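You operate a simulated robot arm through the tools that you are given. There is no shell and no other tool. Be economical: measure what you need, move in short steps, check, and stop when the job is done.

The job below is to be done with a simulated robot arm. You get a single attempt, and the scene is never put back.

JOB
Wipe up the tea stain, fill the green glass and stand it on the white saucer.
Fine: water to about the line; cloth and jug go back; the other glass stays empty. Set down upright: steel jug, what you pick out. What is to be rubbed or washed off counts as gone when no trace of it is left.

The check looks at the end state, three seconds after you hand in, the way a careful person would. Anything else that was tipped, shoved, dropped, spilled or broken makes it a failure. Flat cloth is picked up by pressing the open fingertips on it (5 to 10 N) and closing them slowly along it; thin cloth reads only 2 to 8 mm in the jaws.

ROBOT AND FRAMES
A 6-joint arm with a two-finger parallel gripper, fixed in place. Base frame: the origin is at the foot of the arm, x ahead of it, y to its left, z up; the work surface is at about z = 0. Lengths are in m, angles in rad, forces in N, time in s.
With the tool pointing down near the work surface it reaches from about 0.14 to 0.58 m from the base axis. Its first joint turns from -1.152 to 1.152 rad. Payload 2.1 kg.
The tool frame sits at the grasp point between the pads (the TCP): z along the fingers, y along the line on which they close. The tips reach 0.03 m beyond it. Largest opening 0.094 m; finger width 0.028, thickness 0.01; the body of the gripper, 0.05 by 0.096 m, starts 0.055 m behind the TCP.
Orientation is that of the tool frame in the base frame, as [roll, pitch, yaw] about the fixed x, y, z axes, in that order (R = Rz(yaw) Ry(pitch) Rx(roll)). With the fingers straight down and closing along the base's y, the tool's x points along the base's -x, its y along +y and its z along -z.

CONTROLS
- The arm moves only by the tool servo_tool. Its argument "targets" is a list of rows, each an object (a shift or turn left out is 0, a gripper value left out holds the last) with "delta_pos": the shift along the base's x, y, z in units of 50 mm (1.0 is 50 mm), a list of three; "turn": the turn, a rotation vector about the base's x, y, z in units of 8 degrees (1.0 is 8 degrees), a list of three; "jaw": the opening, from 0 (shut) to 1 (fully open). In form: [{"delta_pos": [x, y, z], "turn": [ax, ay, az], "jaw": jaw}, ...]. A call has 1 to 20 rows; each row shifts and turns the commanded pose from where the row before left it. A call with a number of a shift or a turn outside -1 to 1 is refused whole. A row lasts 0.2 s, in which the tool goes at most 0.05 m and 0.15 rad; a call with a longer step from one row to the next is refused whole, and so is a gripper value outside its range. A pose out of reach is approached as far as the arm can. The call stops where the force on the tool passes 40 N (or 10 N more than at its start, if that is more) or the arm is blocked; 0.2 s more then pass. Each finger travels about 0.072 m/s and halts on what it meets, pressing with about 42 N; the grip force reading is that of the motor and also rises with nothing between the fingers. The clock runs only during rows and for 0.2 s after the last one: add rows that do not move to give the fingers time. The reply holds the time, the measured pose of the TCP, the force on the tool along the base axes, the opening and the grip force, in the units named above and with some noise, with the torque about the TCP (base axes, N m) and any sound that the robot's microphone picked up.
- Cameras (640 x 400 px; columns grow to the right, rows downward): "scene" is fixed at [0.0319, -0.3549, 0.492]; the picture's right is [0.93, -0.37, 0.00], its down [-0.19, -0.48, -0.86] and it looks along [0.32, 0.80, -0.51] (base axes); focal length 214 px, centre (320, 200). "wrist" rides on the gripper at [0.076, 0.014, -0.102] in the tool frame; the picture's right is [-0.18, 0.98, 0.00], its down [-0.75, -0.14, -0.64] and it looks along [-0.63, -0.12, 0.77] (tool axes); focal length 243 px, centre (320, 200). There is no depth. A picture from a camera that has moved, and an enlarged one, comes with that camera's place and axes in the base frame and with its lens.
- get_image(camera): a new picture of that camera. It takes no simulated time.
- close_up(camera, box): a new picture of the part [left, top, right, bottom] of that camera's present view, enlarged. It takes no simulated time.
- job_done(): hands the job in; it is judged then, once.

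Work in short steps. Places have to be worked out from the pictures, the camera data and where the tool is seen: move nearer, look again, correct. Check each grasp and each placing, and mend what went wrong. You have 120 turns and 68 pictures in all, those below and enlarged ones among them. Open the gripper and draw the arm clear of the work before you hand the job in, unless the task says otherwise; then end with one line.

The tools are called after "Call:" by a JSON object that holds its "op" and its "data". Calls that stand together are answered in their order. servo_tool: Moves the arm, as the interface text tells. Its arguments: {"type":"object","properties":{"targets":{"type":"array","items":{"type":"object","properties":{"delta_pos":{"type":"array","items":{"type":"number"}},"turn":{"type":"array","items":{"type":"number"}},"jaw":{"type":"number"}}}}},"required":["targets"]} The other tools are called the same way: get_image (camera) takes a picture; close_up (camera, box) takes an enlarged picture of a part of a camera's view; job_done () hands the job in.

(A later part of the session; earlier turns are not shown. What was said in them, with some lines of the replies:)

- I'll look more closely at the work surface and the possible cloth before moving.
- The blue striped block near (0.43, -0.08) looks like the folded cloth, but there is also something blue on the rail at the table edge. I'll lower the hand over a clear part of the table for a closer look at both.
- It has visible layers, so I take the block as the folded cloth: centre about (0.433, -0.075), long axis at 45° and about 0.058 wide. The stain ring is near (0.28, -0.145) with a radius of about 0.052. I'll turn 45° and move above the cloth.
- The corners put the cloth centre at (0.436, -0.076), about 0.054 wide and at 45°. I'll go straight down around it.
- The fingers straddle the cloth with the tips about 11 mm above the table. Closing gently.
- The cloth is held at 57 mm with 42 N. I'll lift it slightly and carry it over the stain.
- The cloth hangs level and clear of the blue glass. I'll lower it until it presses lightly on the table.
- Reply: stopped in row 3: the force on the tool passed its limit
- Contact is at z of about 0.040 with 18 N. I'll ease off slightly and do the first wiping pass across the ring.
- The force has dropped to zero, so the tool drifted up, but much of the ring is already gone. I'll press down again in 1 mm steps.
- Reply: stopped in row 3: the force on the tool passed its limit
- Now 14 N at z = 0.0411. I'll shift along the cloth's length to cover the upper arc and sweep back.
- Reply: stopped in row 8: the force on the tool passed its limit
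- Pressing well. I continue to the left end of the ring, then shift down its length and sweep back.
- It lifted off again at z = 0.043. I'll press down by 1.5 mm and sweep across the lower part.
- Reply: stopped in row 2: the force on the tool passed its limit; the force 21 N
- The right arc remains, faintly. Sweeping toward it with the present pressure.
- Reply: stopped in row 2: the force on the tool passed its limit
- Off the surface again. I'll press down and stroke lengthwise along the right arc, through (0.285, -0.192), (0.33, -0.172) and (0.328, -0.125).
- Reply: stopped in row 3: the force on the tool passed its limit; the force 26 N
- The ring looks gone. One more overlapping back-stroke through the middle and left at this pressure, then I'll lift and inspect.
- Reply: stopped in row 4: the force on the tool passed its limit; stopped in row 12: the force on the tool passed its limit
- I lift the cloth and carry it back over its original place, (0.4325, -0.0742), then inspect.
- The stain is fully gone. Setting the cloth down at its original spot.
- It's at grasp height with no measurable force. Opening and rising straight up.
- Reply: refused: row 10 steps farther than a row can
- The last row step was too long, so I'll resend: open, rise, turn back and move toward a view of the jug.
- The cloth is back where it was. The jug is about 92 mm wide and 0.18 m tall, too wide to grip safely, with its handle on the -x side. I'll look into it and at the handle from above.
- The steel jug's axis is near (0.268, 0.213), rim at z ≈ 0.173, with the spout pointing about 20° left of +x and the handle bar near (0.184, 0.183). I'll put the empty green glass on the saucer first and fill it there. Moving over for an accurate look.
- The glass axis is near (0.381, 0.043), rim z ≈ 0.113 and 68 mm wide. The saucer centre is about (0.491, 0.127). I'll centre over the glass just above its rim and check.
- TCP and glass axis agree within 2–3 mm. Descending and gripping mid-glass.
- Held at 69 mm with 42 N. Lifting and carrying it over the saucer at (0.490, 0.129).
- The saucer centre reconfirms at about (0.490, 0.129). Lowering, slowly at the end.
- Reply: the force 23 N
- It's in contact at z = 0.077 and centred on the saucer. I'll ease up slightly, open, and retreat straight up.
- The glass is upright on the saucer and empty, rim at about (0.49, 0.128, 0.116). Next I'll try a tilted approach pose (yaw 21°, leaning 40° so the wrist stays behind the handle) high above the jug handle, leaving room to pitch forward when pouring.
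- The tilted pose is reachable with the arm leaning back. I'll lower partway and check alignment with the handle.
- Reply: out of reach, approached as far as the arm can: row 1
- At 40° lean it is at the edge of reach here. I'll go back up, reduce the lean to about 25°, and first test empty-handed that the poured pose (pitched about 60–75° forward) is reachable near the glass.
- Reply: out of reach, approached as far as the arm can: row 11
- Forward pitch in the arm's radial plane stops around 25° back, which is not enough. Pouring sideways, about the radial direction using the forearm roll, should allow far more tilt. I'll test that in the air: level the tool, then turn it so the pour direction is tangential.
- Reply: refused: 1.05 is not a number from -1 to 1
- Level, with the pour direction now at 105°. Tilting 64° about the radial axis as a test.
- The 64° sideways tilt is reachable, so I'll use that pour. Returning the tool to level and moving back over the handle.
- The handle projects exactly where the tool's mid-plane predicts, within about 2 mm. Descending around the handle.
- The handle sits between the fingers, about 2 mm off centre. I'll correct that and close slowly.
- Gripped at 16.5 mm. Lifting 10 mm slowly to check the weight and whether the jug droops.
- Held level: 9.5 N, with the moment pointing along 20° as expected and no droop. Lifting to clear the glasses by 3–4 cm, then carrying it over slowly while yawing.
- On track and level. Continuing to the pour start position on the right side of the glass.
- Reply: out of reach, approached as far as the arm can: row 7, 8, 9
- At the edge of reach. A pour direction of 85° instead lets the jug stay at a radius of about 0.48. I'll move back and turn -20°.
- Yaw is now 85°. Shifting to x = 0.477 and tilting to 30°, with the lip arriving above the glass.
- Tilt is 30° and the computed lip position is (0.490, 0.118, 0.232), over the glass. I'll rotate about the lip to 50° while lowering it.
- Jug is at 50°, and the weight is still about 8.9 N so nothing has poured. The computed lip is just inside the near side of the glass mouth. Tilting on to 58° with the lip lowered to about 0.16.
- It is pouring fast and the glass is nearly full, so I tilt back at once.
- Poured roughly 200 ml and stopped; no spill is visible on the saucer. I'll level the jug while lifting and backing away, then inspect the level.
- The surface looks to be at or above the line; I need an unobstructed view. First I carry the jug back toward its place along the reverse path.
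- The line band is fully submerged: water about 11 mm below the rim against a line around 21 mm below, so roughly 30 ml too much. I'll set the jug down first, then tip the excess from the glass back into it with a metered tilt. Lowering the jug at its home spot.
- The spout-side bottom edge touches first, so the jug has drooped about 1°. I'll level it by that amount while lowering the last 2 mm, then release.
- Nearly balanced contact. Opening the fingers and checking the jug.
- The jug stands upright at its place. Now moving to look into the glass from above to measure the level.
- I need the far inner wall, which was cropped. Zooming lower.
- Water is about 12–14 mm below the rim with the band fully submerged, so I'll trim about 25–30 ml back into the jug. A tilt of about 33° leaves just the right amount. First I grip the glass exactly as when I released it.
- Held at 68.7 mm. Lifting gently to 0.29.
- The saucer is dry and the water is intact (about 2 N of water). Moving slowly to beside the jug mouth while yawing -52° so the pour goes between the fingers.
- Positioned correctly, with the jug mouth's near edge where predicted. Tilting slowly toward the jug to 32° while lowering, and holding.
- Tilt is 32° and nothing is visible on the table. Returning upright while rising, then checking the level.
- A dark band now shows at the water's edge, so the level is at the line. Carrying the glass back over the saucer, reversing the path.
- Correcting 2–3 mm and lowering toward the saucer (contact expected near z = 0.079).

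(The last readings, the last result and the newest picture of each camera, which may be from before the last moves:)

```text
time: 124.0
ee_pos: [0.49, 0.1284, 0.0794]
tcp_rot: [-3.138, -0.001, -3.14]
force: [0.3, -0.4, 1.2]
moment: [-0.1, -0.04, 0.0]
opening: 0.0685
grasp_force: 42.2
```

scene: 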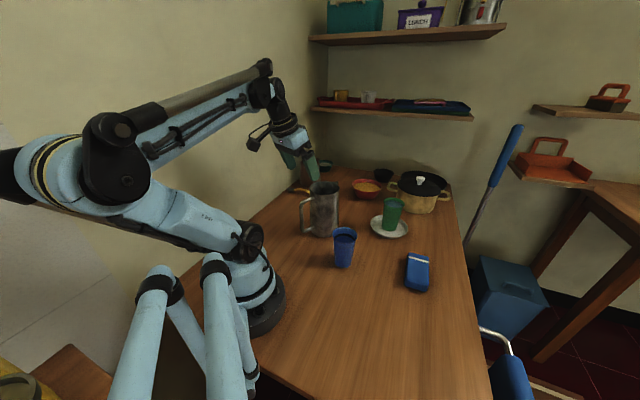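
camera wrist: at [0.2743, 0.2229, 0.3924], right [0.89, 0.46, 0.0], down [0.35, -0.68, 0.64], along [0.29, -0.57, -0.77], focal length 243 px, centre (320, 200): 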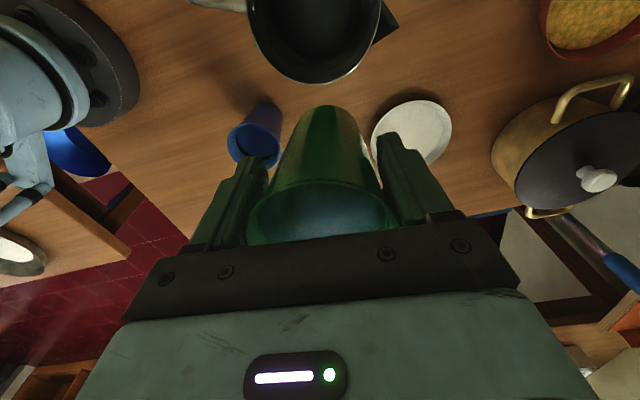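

The glass is resting on the saucer (force went from -2.8 to +1.2 N). Opening slowly and rising straight up.

Call:
{"op": "servo_tool", "data": {"targets": [{"jaw": 0.76}, {"jaw": 0.82}, {"jaw": 0.9}, {"jaw": 1.0}, {}, {"delta_pos": [0, 0, 0.2]}, {"delta_pos": [0, 0, 0.5]}, {"delta_pos": [0, 0, 0.8]}, {"delta_pos": [0, 0, 0.9]}, {"delta_pos": [0, 0, 0.9]}, {"delta_pos": [-0.5, 0, 0.6]}, {"delta_pos": [-0.8, 0, 0.4]}, {"delta_pos": [-0.8, -0.3, 0.3]}, {"delta_pos": [-0.8, -0.4, 0.2]}, {}, {}]}}

Call:
{"op": "close_up", "data": {"camera": "scene", "box": [365, 185, 420, 235]}}

Call:
{"op": "get_image", "data": {"camera": "scene"}}

```text
time: 127.3
ee_pos: [0.3475, 0.095, 0.3185]
tcp_rot: [-3.138, 0.0, 3.141]
force: [1.3, 0.1, 0.1]
moment: [0.0, 0.03, 0.02]
opening: 0.0941
grasp_force: 0.2
```

```text
8.00 times, centred on (392, 210) of scene
camera zoom: at [0.0319, -0.3549, 0.492], right [0.93, -0.37, 0.0], down [-0.19, -0.48, -0.86], along [0.32, 0.8, -0.51], focal length 1716 px, centre (-260, 120)
```

zoom: 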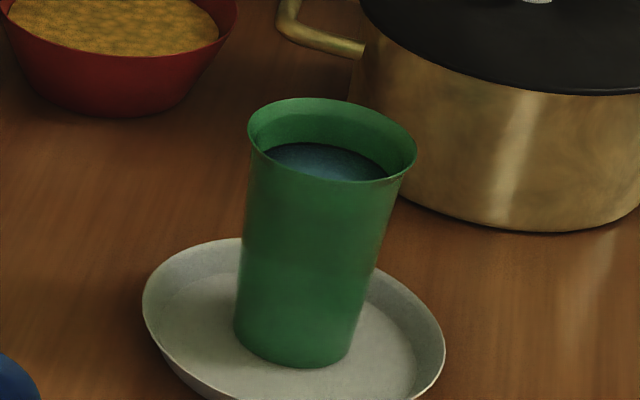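

```text
4 pictures are left
```

scene: 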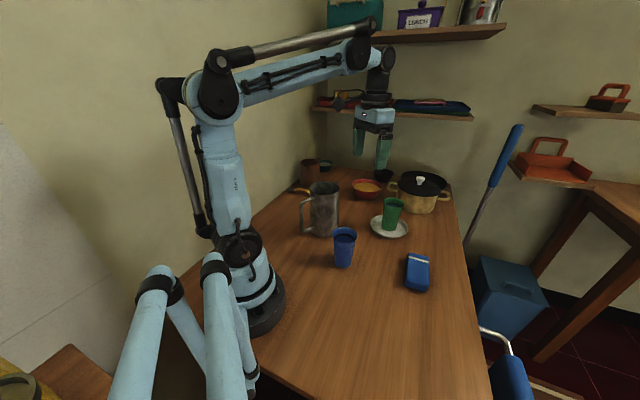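

The water now sits right at the line (a thin dark band shows at its edge) and the saucer is dry. One last check around the jug and blue glass.

Call:
{"op": "close_up", "data": {"camera": "scene", "box": [280, 165, 450, 300]}}

```text
2.96 times, centred on (365, 232) of scene
camera zoom: at [0.0319, -0.3549, 0.492], right [0.93, -0.37, 0.0], down [-0.19, -0.48, -0.86], along [0.32, 0.8, -0.51], focal length 636 px, centre (187, 104)
```

zoom: 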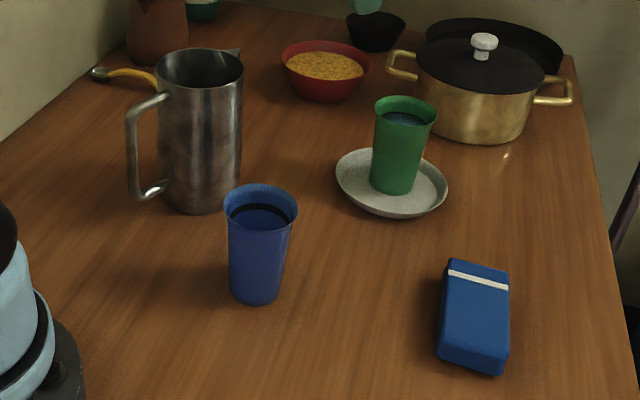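

The table is dry, the cloth and jug are back, the blue glass is empty, and the arm is clear with the gripper open. Handing in.

Call:
{"op": "job_done", "data": {}}

```text
The job is handed in.
```

The tea stain is wiped away, the green glass is filled to about the line and stands upright on the saucer, the cloth and steel jug are back in their places, and the blue glass is still empty. I overfilled the green glass at first and tipped the excess back into the jug; no spill showed in the last pictures.
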